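You operate a simulated robot arm through the tools that you are given. There is no shell and no other tool. Be economical: measure what you need, move in short steps, check, and stop when the job is done.

Carry out the task below with a simulated robot arm. There is one attempt and no reset: what you move stays moved.

TASK
Shut the slide of the pads box.
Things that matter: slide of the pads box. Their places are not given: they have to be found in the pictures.

It is judged by the outcome, as a careful person would: the job done as asked, and still so three seconds after it is handed in. It fails if anything else is knocked over, pushed out of place, dropped, spilled or broken.

THE ROBOT
A 7-joint arm with a two-finger parallel gripper, fixed in place. Base frame: the origin is at the foot of the arm, x ahead of it, y to its left, z up; the work surface is at about z = 17. Lengths are in mm, angles in rad, forces in N, time in s.
With the tool pointing down near the work surface it reaches from about 220 to 600 mm from the base axis. Its first joint turns from -1.152 to 1.152 rad. Payload 2.5 kg.
Tool frame: the origin (TCP) lies between the finger pads and is the grasp point; the fingertips stand 23 mm ahead of it; z points along the fingers, y is the line along which they close. The gripper opens to 94 mm. The fingers are 38 mm wide and 10 mm thick; the gripper's body (54 by 96 mm) begins 39 mm behind the TCP.
Orientation is told as [roll, pitch, yaw] about the base's x, y, z axes, in that order, counted from this pose: with the fingers straight down and closing along the base's y, the tool's x points along the base's -x, its y along +y and its z along -z.

THE INTERFACE
- The arm moves only by the tool servo_tool. Its argument "deltas" is a list of rows, each a list of 7 numbers: the shift along the tool's x, y, z in mm, then the turn, a rotation vector about the tool's x, y, z in rad, then the finger opening in mm, from 0 to 94. In form: [[dx, dy, dz, rx, ry, rz, grip], ...]. A call has 1 to 20 rows; each row shifts and turns the commanded pose from where the row before left it, along the tool's axes as they then stand. A row lasts 0.2 s, in which the tool goes at most 50 mm and 0.15 rad; a call with a longer step from one row to the next is refused whole, and so is a gripper value outside its range. A pose out of reach is approached as far as the arm can. The call stops where the force on the tool passes 40 N (or 10 N more than at its start, if that is more) or the arm is blocked; 0.2 s more then pass. The fingers move at their own pace (about 108 mm/s each) and stop on an object; they squeeze with about 42 N. The grip force told is the motor's: it shows also when the fingers shut on nothing. Time passes only in rows, and 0.2 s behind the last, so rows that do not move let the fingers close. It gives the time, the measured TCP pose, the force on the tool (base axes), the opening and the grip force at its end, in the units of the frame above (readings bear some noise).
- Cameras (640 x 400 px; columns grow to the right, rows downward): "scene" is fixed at [131, -422.4, 533]; the picture's right is [0.72, -0.70, 0.00], its down [-0.47, -0.48, -0.74] and it looks along [0.52, 0.53, -0.67] (base axes); focal length 310 px, centre (320, 200). "wrist" rides on the gripper at [-39, 0, -44] in the tool frame; the picture's right is [0.00, -1.00, 0.00], its down [0.97, 0.00, -0.24] and it looks along [0.24, 0.00, 0.97] (tool axes); focal length 218 px, centre (320, 200).
- capture(camera): a new picture of that camera. No time passes.
- locate(camera, pixels): for up to 12 pixels [column, row] of the newest picture of that camera ("zoom" is the newest enlarged one), the place [x, y, z] in the base frame of the surface seen there, good to about 2 mm. No time passes.
- inspect(camera, box): a new picture of the part [left, top, right, bottom] of that camera's present view, enlarged. No time passes.
- hand_in(): hands the job in; it is judged then, once.

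Work in short steps. Measure before you move; look again where a grasp or a placing could have gone wrong, and mend it. You have 60 turns and 22 pictures in all, the two below and enlarged ones among them. Open the gripper and draw the arm clear of the work before you hand the job in, unless the task says otherwise; then end with one line.

The tools are called after "Call:" by a JSON object that holds its "name" and its "arguments". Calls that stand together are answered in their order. servo_tool: Moves the arm, as the interface text tells. Its arguments: {"type":"object","properties":{"deltas":{"type":"array"}},"required":["deltas"]} The other tools are called the same way: capture (camera) takes a picture; locate (camera, pixels) gives the place of the surface under pixels of a picture; inspect (camera, box) takes an enlarged picture of a part of a camera's view; hand_in () hands the job in.

At the start:

```text
time_s: 0.0
position: [331.6, -104.3, 242.8]
orientation: [0.0, 0.0, -0.001]
contact_force: [0.0, -0.5, -0.2]
width: 94.1
grip_force: 0.1
```

scene: 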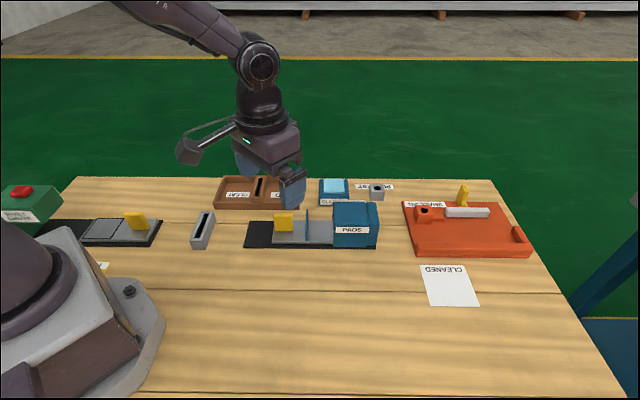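
wrist: 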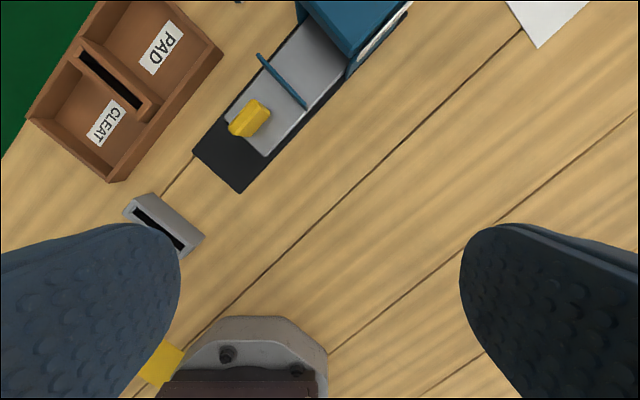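

I'll enlarge the two slide-like objects, the blue box near (320,225) and the left one near (115,230), to read the labels.

Call:
{"name": "inspect", "arguments": {"camera": "scene", "box": [220, 170, 400, 270]}}

Call:
{"name": "inspect", "arguments": {"camera": "scene", "box": [0, 170, 180, 280]}}

```text
3.56 times, centred on (310, 220) of scene
```

zoom: 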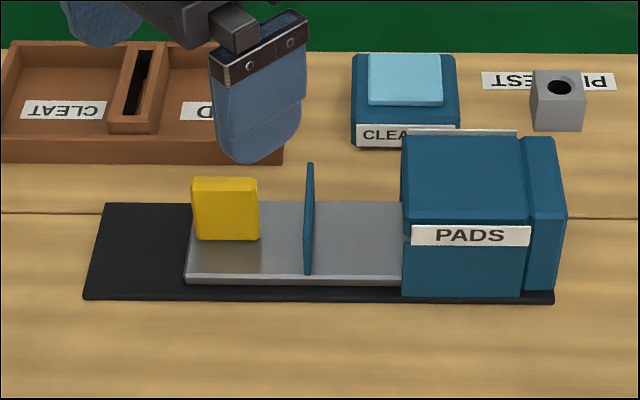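

```text
3.56 times, centred on (90, 225) of scene
```

zoom: 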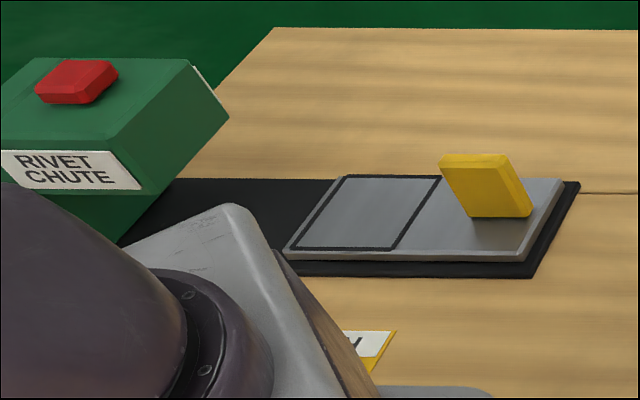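

The pads slide is at the blue box: yellow tab (283,222), blue upright plate (307,225), box face at x≈333. Now measure them.

Call:
{"name": "locate", "arguments": {"camera": "scene", "pixels": [[276, 214], [291, 214], [276, 228], [291, 228], [273, 248], [332, 249], [306, 220], [246, 246], [307, 240], [340, 215], [374, 250], [283, 240]]}}

Call:
{"name": "locate", "arguments": {"camera": "wrist", "pixels": [[245, 117], [256, 104], [234, 128], [262, 107], [265, 155], [227, 115], [241, 190], [195, 152], [304, 106], [259, 55], [345, 75], [350, 30]]}}

```text
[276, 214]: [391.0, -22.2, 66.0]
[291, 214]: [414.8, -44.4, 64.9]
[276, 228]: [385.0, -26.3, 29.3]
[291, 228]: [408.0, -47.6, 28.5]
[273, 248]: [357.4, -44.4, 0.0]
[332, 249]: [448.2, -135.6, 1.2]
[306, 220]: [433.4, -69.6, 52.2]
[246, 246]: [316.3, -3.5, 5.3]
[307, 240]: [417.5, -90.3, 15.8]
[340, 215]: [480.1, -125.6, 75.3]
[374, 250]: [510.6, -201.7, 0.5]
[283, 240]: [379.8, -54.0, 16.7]
```

```text
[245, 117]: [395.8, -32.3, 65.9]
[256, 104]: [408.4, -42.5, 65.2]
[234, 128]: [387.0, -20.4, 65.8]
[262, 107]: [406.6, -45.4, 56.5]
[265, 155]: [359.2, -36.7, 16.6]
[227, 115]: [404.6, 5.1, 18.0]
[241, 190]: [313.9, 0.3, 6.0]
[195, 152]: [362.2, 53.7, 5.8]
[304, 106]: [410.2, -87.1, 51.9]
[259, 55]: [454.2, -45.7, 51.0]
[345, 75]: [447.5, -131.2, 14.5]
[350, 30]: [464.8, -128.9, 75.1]
```

The slide runs along about (0.69,-0.72), tab centre about (398,-33), z 18–66, travel about 57 mm to the box face. I move above the tab and turn so the fingers close across the slide.

Call:
{"name": "servo_tool", "arguments": {"deltas": [[-16.5, 18, 10, 0, 0, 0, 60], [-16.5, 18, 20, 0, 0, 0, 60], [-16.5, 18, 20, 0, 0, 0, 60], [-16.5, 18, 20, 0, 0, 0, 60], [0, 0, 0, 0, 0, 0.135, 60], [0, 0, 0, 0, 0, 0.135, 60], [0, 0, 0, 0, 0, 0.135, 60], [0, 0, 0, 0, 0, 0.135, 60], [0, 0, 0, 0, 0, 0.135, 60], [0, 0, 0, 0, 0, 0.135, 60], [0, 0, 0, 0, 0, 0, 60]]}}

Call:
{"name": "capture", "arguments": {"camera": "wrist"}}

```text
time_s: 2.4
position: [398.5, -29.9, 171.7]
orientation: [0.001, -0.001, -0.812]
contact_force: [-0.2, 0.5, 0.9]
width: 60.0
grip_force: 0.0
```

```text
17 pictures are left
```

wrist: 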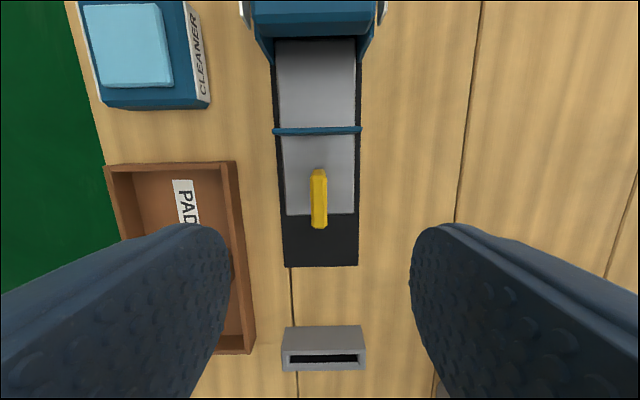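

The tab (319,198) is nearly centred between the fingers. I measure the slide edges for the exact direction.

Call:
{"name": "locate", "arguments": {"camera": "wrist", "pixels": [[319, 175], [319, 205], [313, 190], [325, 190], [281, 140], [287, 210], [279, 60], [353, 60], [353, 208], [357, 265], [287, 266], [356, 212]]}}

Call:
{"name": "inspect", "arguments": {"camera": "wrist", "box": [240, 0, 400, 240]}}

```text
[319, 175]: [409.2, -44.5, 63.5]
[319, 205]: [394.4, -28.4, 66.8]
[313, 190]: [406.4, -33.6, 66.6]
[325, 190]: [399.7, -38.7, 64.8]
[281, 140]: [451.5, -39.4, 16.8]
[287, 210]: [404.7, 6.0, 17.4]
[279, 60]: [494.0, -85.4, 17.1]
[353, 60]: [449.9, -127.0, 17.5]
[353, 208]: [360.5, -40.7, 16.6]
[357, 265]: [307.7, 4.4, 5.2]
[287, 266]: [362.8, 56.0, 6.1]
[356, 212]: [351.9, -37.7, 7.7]
```

```text
1.67 times, centred on (320, 120) of wrist
```

zoom: 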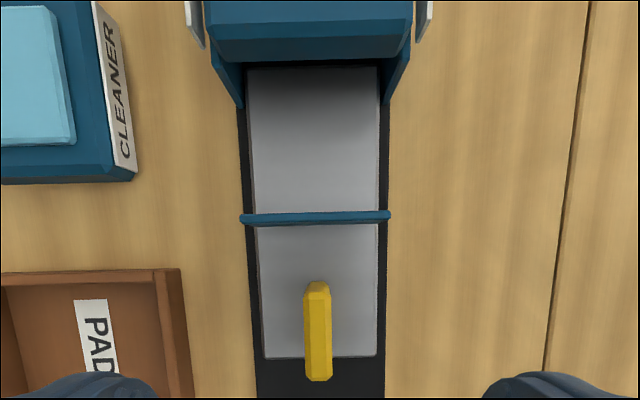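

The slide direction comes out at about -45°, with the tab centred between the fingers to about 1 mm. I trim the yaw and descend to z≈52 without closing yet.

Call:
{"name": "servo_tool", "arguments": {"deltas": [[0, 0, 0, 0, 0, -0.027, 60], [-3, -0.5, 30, 0, 0, 0, 60], [0, 0, 30, 0, 0, 0, 60], [0, 0, 25, 0, 0, 0, 60], [0, 0, 20, 0, 0, 0, 60], [0, 0, 14, 0, 0, 0, 60], [0, 0, 0, 0, 0, 0, 60]]}}

Call:
{"name": "capture", "arguments": {"camera": "wrist"}}

```text
time_s: 4.0
position: [399.1, -33.7, 52.7]
orientation: [0.002, 0.0, -0.783]
contact_force: [0.8, -0.6, -0.1]
width: 60.2
grip_force: 0.1
```

```text
15 pictures are left
```

wrist: 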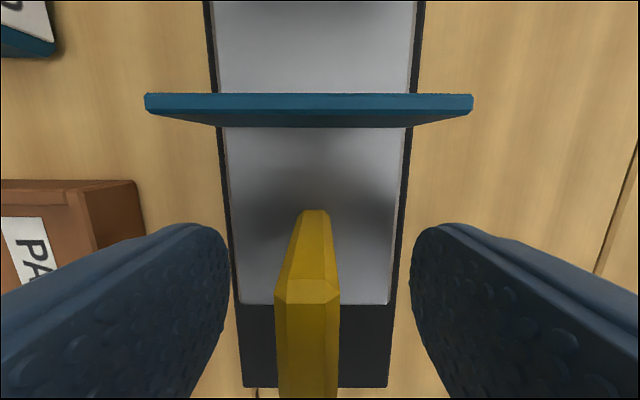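

The tab sits at column ~308, about 1.6 mm to tool +y. I shift by that and close.

Call:
{"name": "servo_tool", "arguments": {"deltas": [[0, 1.6, 0, 0, 0, 0, 60], [0, 0, 0, 0, 0, 0, 30], [0, 0, 0, 0, 0, 0, 10], [0, 0, 0, 0, 0, 0, 5], [0, 0, 0, 0, 0, 0, 5]]}}

```text
time_s: 5.2
position: [399.3, -32.6, 55.7]
orientation: [-0.001, 0.001, -0.783]
contact_force: [1.4, 1.6, -1.1]
width: 11.8
grip_force: 44.9
```

The tab is held at 11.8 mm width. Now I slide it toward the box in small steps along tool -x.

Call:
{"name": "servo_tool", "arguments": {"deltas": [[-4, 0, 0, 0, 0, 0, 5], [-4, 0, 0, 0, 0, 0, 5], [-4, 0, 0, 0, 0, 0, 5], [-4, 0, 0, 0, 0, 0, 5], [-4, 0, 0, 0, 0, 0, 5], [-4, 0, 0, 0, 0, 0, 5], [-4, 0, 0, 0, 0, 0, 5], [-4, 0, 0, 0, 0, 0, 5], [-4, 0, 0, 0, 0, 0, 5], [-4, 0, 0, 0, 0, 0, 5]]}}

Call:
{"name": "inspect", "arguments": {"camera": "scene", "box": [220, 170, 400, 270]}}

```text
time_s: 7.4
position: [429.7, -59.8, 54.2]
orientation: [-0.001, -0.002, -0.784]
contact_force: [-6.9, -6.0, 16.8]
width: 11.7
grip_force: 45.3
```

```text
3.56 times, centred on (310, 220) of scene
```

zoom: 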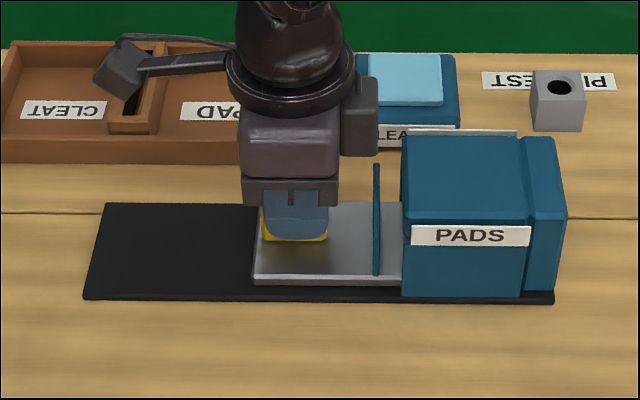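

The slide moved about 41 mm, with the plate (377,220 in zoom) still some 15 mm short of the box. I check the clearance of the camera housing above the box before going on.

Call:
{"name": "locate", "arguments": {"camera": "zoom", "pixels": [[365, 150], [372, 140], [376, 200], [404, 205], [410, 145], [376, 265], [403, 270]]}}

```text
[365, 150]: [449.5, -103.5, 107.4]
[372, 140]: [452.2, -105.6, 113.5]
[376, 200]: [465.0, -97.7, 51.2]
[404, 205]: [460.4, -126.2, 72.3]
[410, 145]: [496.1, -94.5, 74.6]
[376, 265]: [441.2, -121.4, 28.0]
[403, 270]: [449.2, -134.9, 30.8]
```

The camera housing (z>105) clears the box (z 75), and about 15 mm remain. I relieve the side and vertical load and push on slowly.

Call:
{"name": "servo_tool", "arguments": {"deltas": [[0, -1, -1.5, 0, 0, 0, 5], [-3, 0, 0, 0, 0, 0, 5], [-3, 0, 0, 0, 0, 0, 5], [-3, 0, 0, 0, 0, 0, 5], [-2, 0, 0, 0, 0, 0, 5], [-2, 0, 0, 0, 0, 0, 5], [-2, 0, 0, 0, 0, 0, 5], [-2, 0, 0, 0, 0, 0, 5], [-2, 0, 0, 0, 0, 0, 5], [-2, 0, 0, 0, 0, 0, 5], [-2, 0, 0, 0, 0, 0, 5], [-2, 0, 0, 0, 0, 0, 5]]}}

Call:
{"name": "inspect", "arguments": {"camera": "scene", "box": [220, 170, 400, 270]}}

```text
time_s: 10.0
position: [442.9, -74.8, 54.6]
orientation: [-0.003, 0.015, -0.781]
contact_force: [-24.8, 27.3, 1.1]
width: 11.9
grip_force: 44.9
```

```text
3.56 times, centred on (310, 220) of scene
```

zoom: 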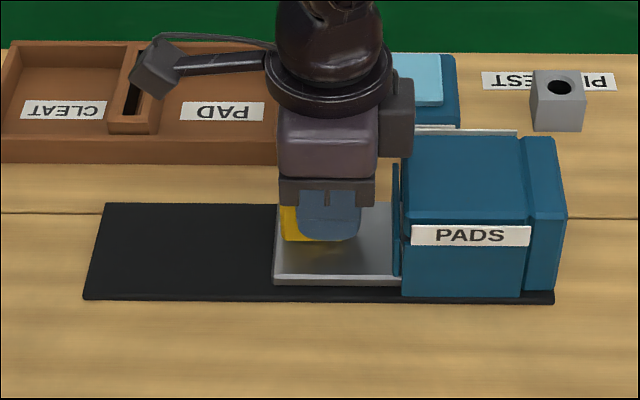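

A 37 N opposing force along the slide means it reached something, and the fingers have slipped forward on the tab. I look closely for a gap at the plate.

Call:
{"name": "inspect", "arguments": {"camera": "scene", "box": [310, 200, 360, 255]}}

Call:
{"name": "capture", "arguments": {"camera": "wrist"}}

```text
7.27 times, centred on (335, 228) of scene
```

zoom: 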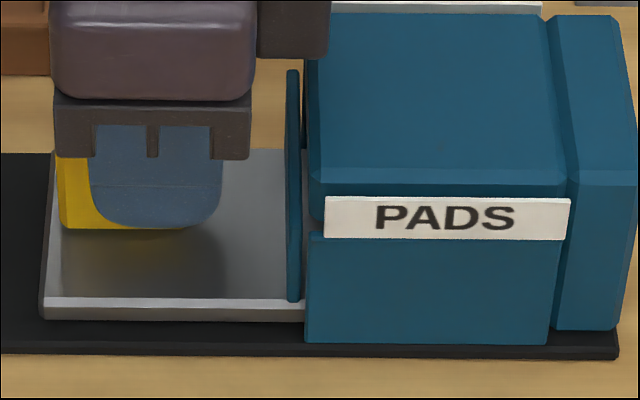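

```text
11 pictures are left
```

wrist: 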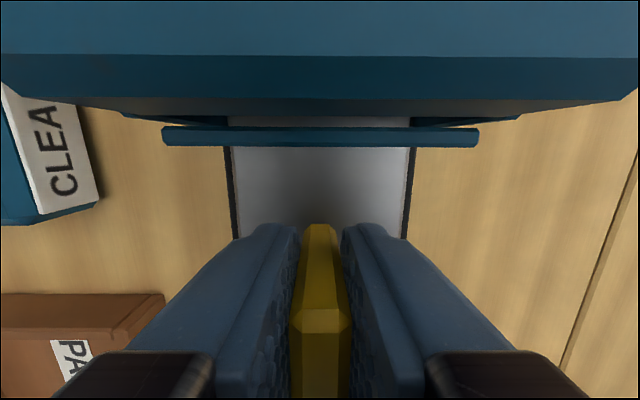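

The plate (292,190 in zoom) still shows a gap to the box face (308,240). I measure it.

Call:
{"name": "locate", "arguments": {"camera": "zoom", "pixels": [[292, 285], [292, 200], [312, 285], [315, 200], [50, 305], [297, 310], [303, 270], [306, 80], [293, 80]]}}

Call:
{"name": "locate", "arguments": {"camera": "wrist", "pixels": [[200, 130], [440, 130], [320, 130], [320, 100], [500, 119], [140, 116], [320, 121]]}}

```text
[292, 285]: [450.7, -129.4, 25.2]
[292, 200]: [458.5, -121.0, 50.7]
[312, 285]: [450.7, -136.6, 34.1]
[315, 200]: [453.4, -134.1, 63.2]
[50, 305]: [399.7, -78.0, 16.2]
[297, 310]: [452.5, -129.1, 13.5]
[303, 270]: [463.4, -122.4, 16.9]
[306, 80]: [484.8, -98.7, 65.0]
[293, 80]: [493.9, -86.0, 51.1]
```

```text
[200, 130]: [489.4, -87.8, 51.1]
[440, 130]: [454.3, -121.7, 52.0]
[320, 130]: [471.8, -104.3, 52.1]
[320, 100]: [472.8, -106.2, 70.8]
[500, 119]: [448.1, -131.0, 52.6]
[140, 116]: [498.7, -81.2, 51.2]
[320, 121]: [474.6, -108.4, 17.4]
```

About 2–3 mm remain, and the last stretch was stiff enough that the grip slipped on the tab. I release, lift and step back behind the tab so I can push with closed fingers.

Call:
{"name": "servo_tool", "arguments": {"deltas": [[4, 0, 0, 0, 0, 0, 60], [0, 0, 0, 0, 0, 0, 60], [0, 0, -20, 0, 0, 0, 60], [0, 0, -25, 0, 0, 0, 60], [20, 0, 0, 0, 0, 0, 60], [26, 0, 0, 0, 0, 0, 30], [0, 0, 0, 0, 0, 0, 0], [0, 0, 0, 0, 0, 0, 0], [0, 0, 0, 0, 0, 0, 0]]}}

Call:
{"name": "capture", "arguments": {"camera": "wrist"}}

Call:
{"name": "inspect", "arguments": {"camera": "scene", "box": [270, 190, 370, 255]}}

```text
time_s: 12.0
position: [409.0, -42.9, 98.4]
orientation: [0.0, 0.0, -0.781]
contact_force: [0.1, 0.3, -0.2]
width: 0.0
grip_force: 41.9
```

```text
10 pictures are left
```

wrist: 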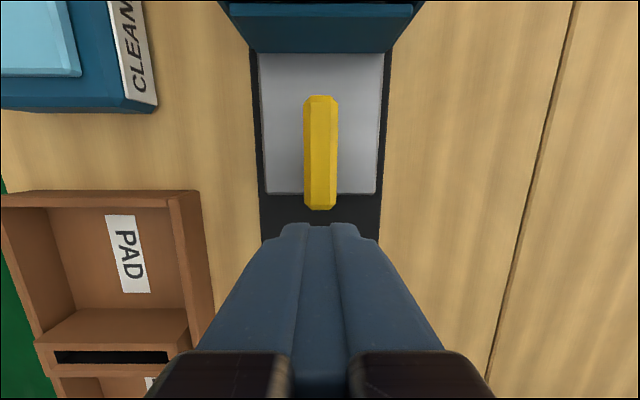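

```text
6.15 times, centred on (320, 222) of scene
```

zoom: 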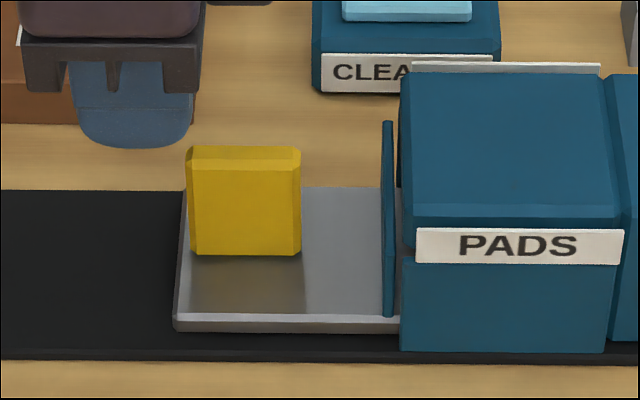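

The fingers are closed behind the tab, whose rear end is at s≈342. I back off a little, lower, then push gently in small steps.

Call:
{"name": "servo_tool", "arguments": {"deltas": [[5, 1, 0, 0, 0, 0, 0], [0, 0, 25, 0, 0, 0, 0], [0, 0, 27, 0, 0, 0, 0], [0, 0, 0, 0, 0, 0, 0], [-4, 0, 0, 0, 0, 0, 0], [-3, 0, 0, 0, 0, 0, 0], [-2, 0, 0, 0, 0, 0, 0], [-2, 0, 0, 0, 0, 0, 0], [-2, 0, 0, 0, 0, 0, 0], [-2, 0, 0, 0, 0, 0, 0], [-2, 0, 0, 0, 0, 0, 0], [-2, 0, 0, 0, 0, 0, 0], [-2, 0, 0, 0, 0, 0, 0], [-2, 0, 0, 0, 0, 0, 0]]}}

Call:
{"name": "inspect", "arguments": {"camera": "scene", "box": [270, 190, 370, 255]}}

```text
time_s: 12.8
position: [408.7, -39.2, 67.7]
orientation: [0.0, 0.001, -0.786]
contact_force: [-9.7, 2.3, 16.2]
width: 0.0
grip_force: 42.2
stopped in row 3: the force on the tool passed its limit (the readings are from after the stop); the commanded pose is now the measured one
```

```text
6.15 times, centred on (320, 222) of scene
```

zoom: 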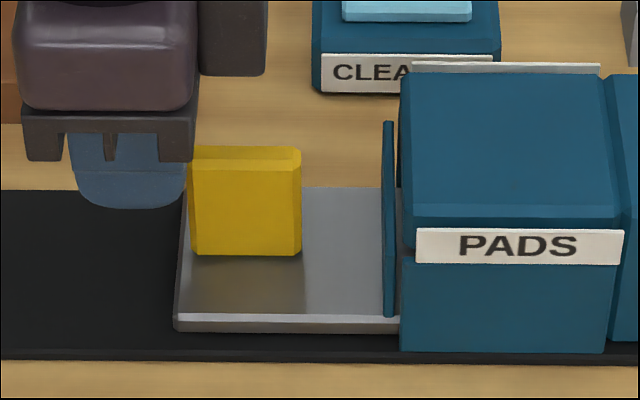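

The finger's edge caught the tab's rear (zoom 187,180), so the tab reaches further back than I reckoned. I lift, back off 10 mm, and lower again.

Call:
{"name": "servo_tool", "arguments": {"deltas": [[0, 0, -15, 0, 0, 0, 0], [10, 0, 0, 0, 0, 0, 0], [0, 0, 15, 0, 0, 0, 0], [0, 0, 12, 0, 0, 0, 0], [0, 0, 0, 0, 0, 0, 0]]}}

Call:
{"name": "inspect", "arguments": {"camera": "scene", "box": [270, 190, 370, 255]}}

```text
time_s: 13.9
position: [402.1, -30.7, 55.6]
orientation: [-0.001, 0.001, -0.782]
contact_force: [-0.5, 0.8, 0.2]
width: 0.1
grip_force: 41.9
```

```text
6.15 times, centred on (320, 222) of scene
```

zoom: 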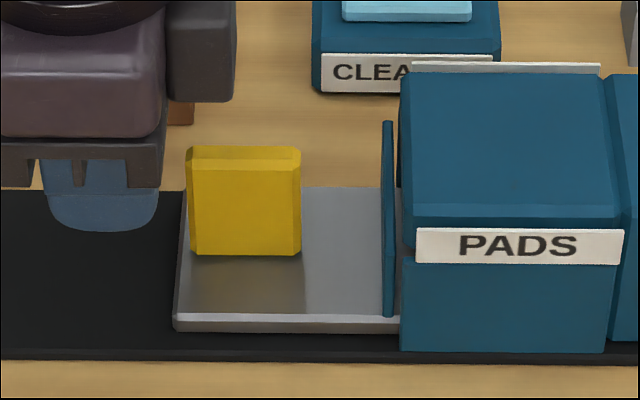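

Now clear and behind the tab. I push forward in small steps.

Call:
{"name": "servo_tool", "arguments": {"deltas": [[0, -2, 0, 0, 0, 0, 0], [-3, 0, 0, 0, 0, 0, 0], [-2, 0, 0, 0, 0, 0, 0], [-2, 0, 0, 0, 0, 0, 0], [-1.5, 0, 0, 0, 0, 0, 0], [-1.5, 0, 0, 0, 0, 0, 0], [-1.5, 0, 0, 0, 0, 0, 0], [-1.5, 0, 0, 0, 0, 0, 0], [-1.5, 0, 0, 0, 0, 0, 0], [-1.5, 0, 0, 0, 0, 0, 0], [-1.5, 0, 0, 0, 0, 0, 0], [-1.5, 0, 0, 0, 0, 0, 0], [-1.5, 0, 0, 0, 0, 0, 0], [-1.5, 0, 0, 0, 0, 0, 0]]}}

Call:
{"name": "inspect", "arguments": {"camera": "scene", "box": [270, 190, 370, 255]}}

```text
time_s: 15.9
position: [406.1, -38.1, 54.1]
orientation: [-0.003, 0.018, -0.78]
contact_force: [-4.0, 2.6, 2.8]
width: 0.1
grip_force: 42.2
stopped in row 9: the force on the tool passed its limit (the readings are from after the stop); the commanded pose is now the measured one
```

```text
6.15 times, centred on (320, 222) of scene
```

zoom: 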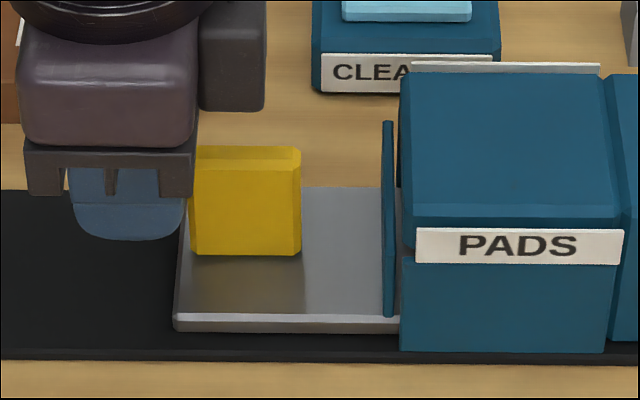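

A 40 N push did not move the slide at all and the box has stayed put, which suggests an end stop with about 1.7 mm of visual gap. I do one steady, slower push to tell a hard stop from stiction.

Call:
{"name": "servo_tool", "arguments": {"deltas": [[-1, 0, 0, 0, 0, 0, 0], [-1, 0, 0, 0, 0, 0, 0], [-1, 0, 0, 0, 0, 0, 0], [0, 0, 0, 0, 0, 0, 0], [0, 0, 0, 0, 0, 0, 0]]}}

```text
time_s: 17.1
position: [406.4, -39.8, 51.5]
orientation: [-0.004, 0.021, -0.778]
contact_force: [-24.5, 23.5, 13.0]
width: 0.1
grip_force: 42.2
```

Holding about 36 N steadily. I add a little more, then look at the gap.

Call:
{"name": "servo_tool", "arguments": {"deltas": [[-0.5, 0, 0, 0, 0, 0, 0], [-0.5, 0, 0, 0, 0, 0, 0], [0, 0, 0, 0, 0, 0, 0]]}}

Call:
{"name": "inspect", "arguments": {"camera": "scene", "box": [310, 200, 360, 255]}}

```text
time_s: 17.9
position: [407.6, -39.2, 52.4]
orientation: [-0.007, 0.028, -0.776]
contact_force: [-21.6, 25.5, -4.6]
width: 0.0
grip_force: 42.1
```

```text
7.27 times, centred on (335, 228) of scene
```

zoom: 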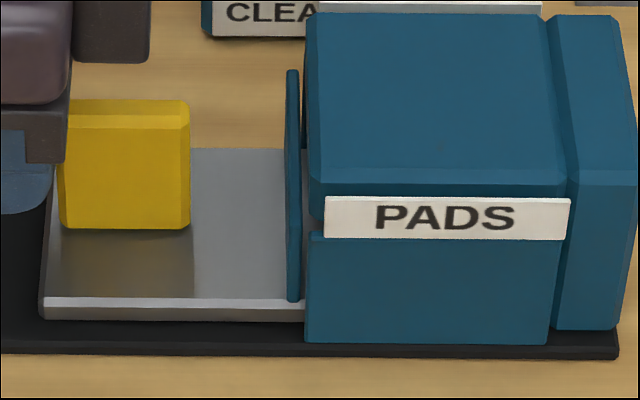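

No change under load: the slide is against a stop. I back off, rise, and move above to check the gap from the wrist for anything caught in it.

Call:
{"name": "servo_tool", "arguments": {"deltas": [[8, 0, 0, 0, 0, 0, 0], [0, 0, -30, 0, 0, 0, 0], [0, 0, -30, 0, 0, 0, 0], [-20, 0, 0, 0, 0, 0, 0], [-20, 0, 0, 0, 0, 0, 0], [0, 0, 0, 0, 0, 0, 0]]}}

Call:
{"name": "inspect", "arguments": {"camera": "wrist", "box": [180, 0, 460, 220]}}

```text
time_s: 19.3
position: [433.8, -64.3, 113.9]
orientation: [-0.005, 0.014, -0.779]
contact_force: [-0.9, 0.2, -0.4]
width: 0.0
grip_force: 42.3
```

```text
1.82 times, centred on (320, 110) of wrist
```

zoom: 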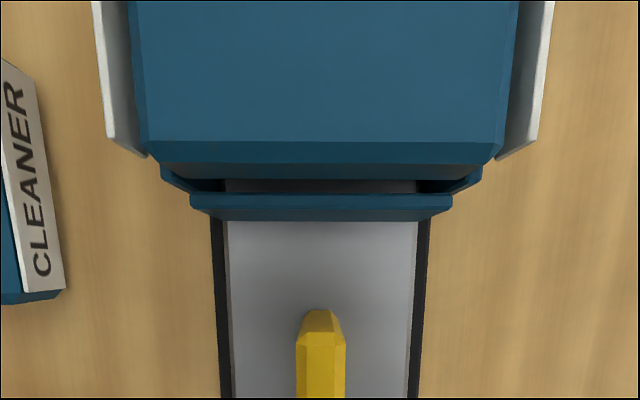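

Seen from above, the plate meets the box cheeks at (192,192) and (452,192) with nothing caught between, so the slide is at its closed stop. I open the gripper, rise and draw clear.

Call:
{"name": "servo_tool", "arguments": {"deltas": [[0, 0, -30, 0, 0, 0, 0], [0, 0, -40, 0, 0, 0, 40], [0, 0, -40, 0, 0, 0, 80], [30, 0, -20, 0, 0, 0, 90], [40, 0, 0, 0, 0, 0, 90], [0, 0, 0, 0, 0, 0, 90], [0, 0, 0, 0, 0, 0, 90]]}}

Call:
{"name": "capture", "arguments": {"camera": "scene"}}

```text
time_s: 20.9
position: [385.8, -16.9, 245.9]
orientation: [-0.002, 0.014, -0.78]
contact_force: [-0.6, 0.5, -0.9]
width: 89.8
grip_force: 0.0
```

```text
3 pictures are left
```

scene: 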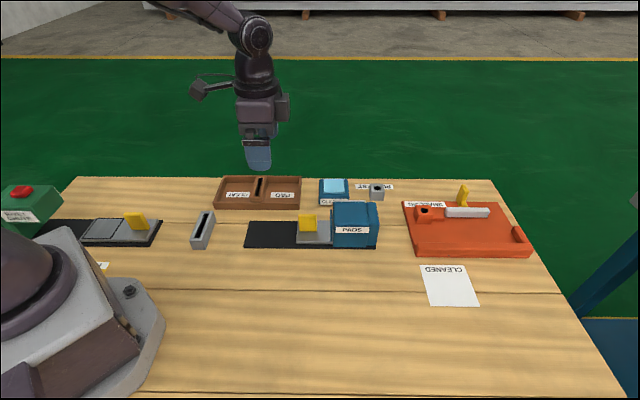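

The slide is still shut, everything else is in place, and the arm is clear, so I hand in.

Call:
{"name": "hand_in", "arguments": {}}

```text
The job is handed in.
```

I pushed the pads box slide in until it stopped: about 1–2 mm still shows between its front plate and the box, and it did not move under a steady push of about 36 N. Nothing else was moved, and the arm is clear with the gripper open.
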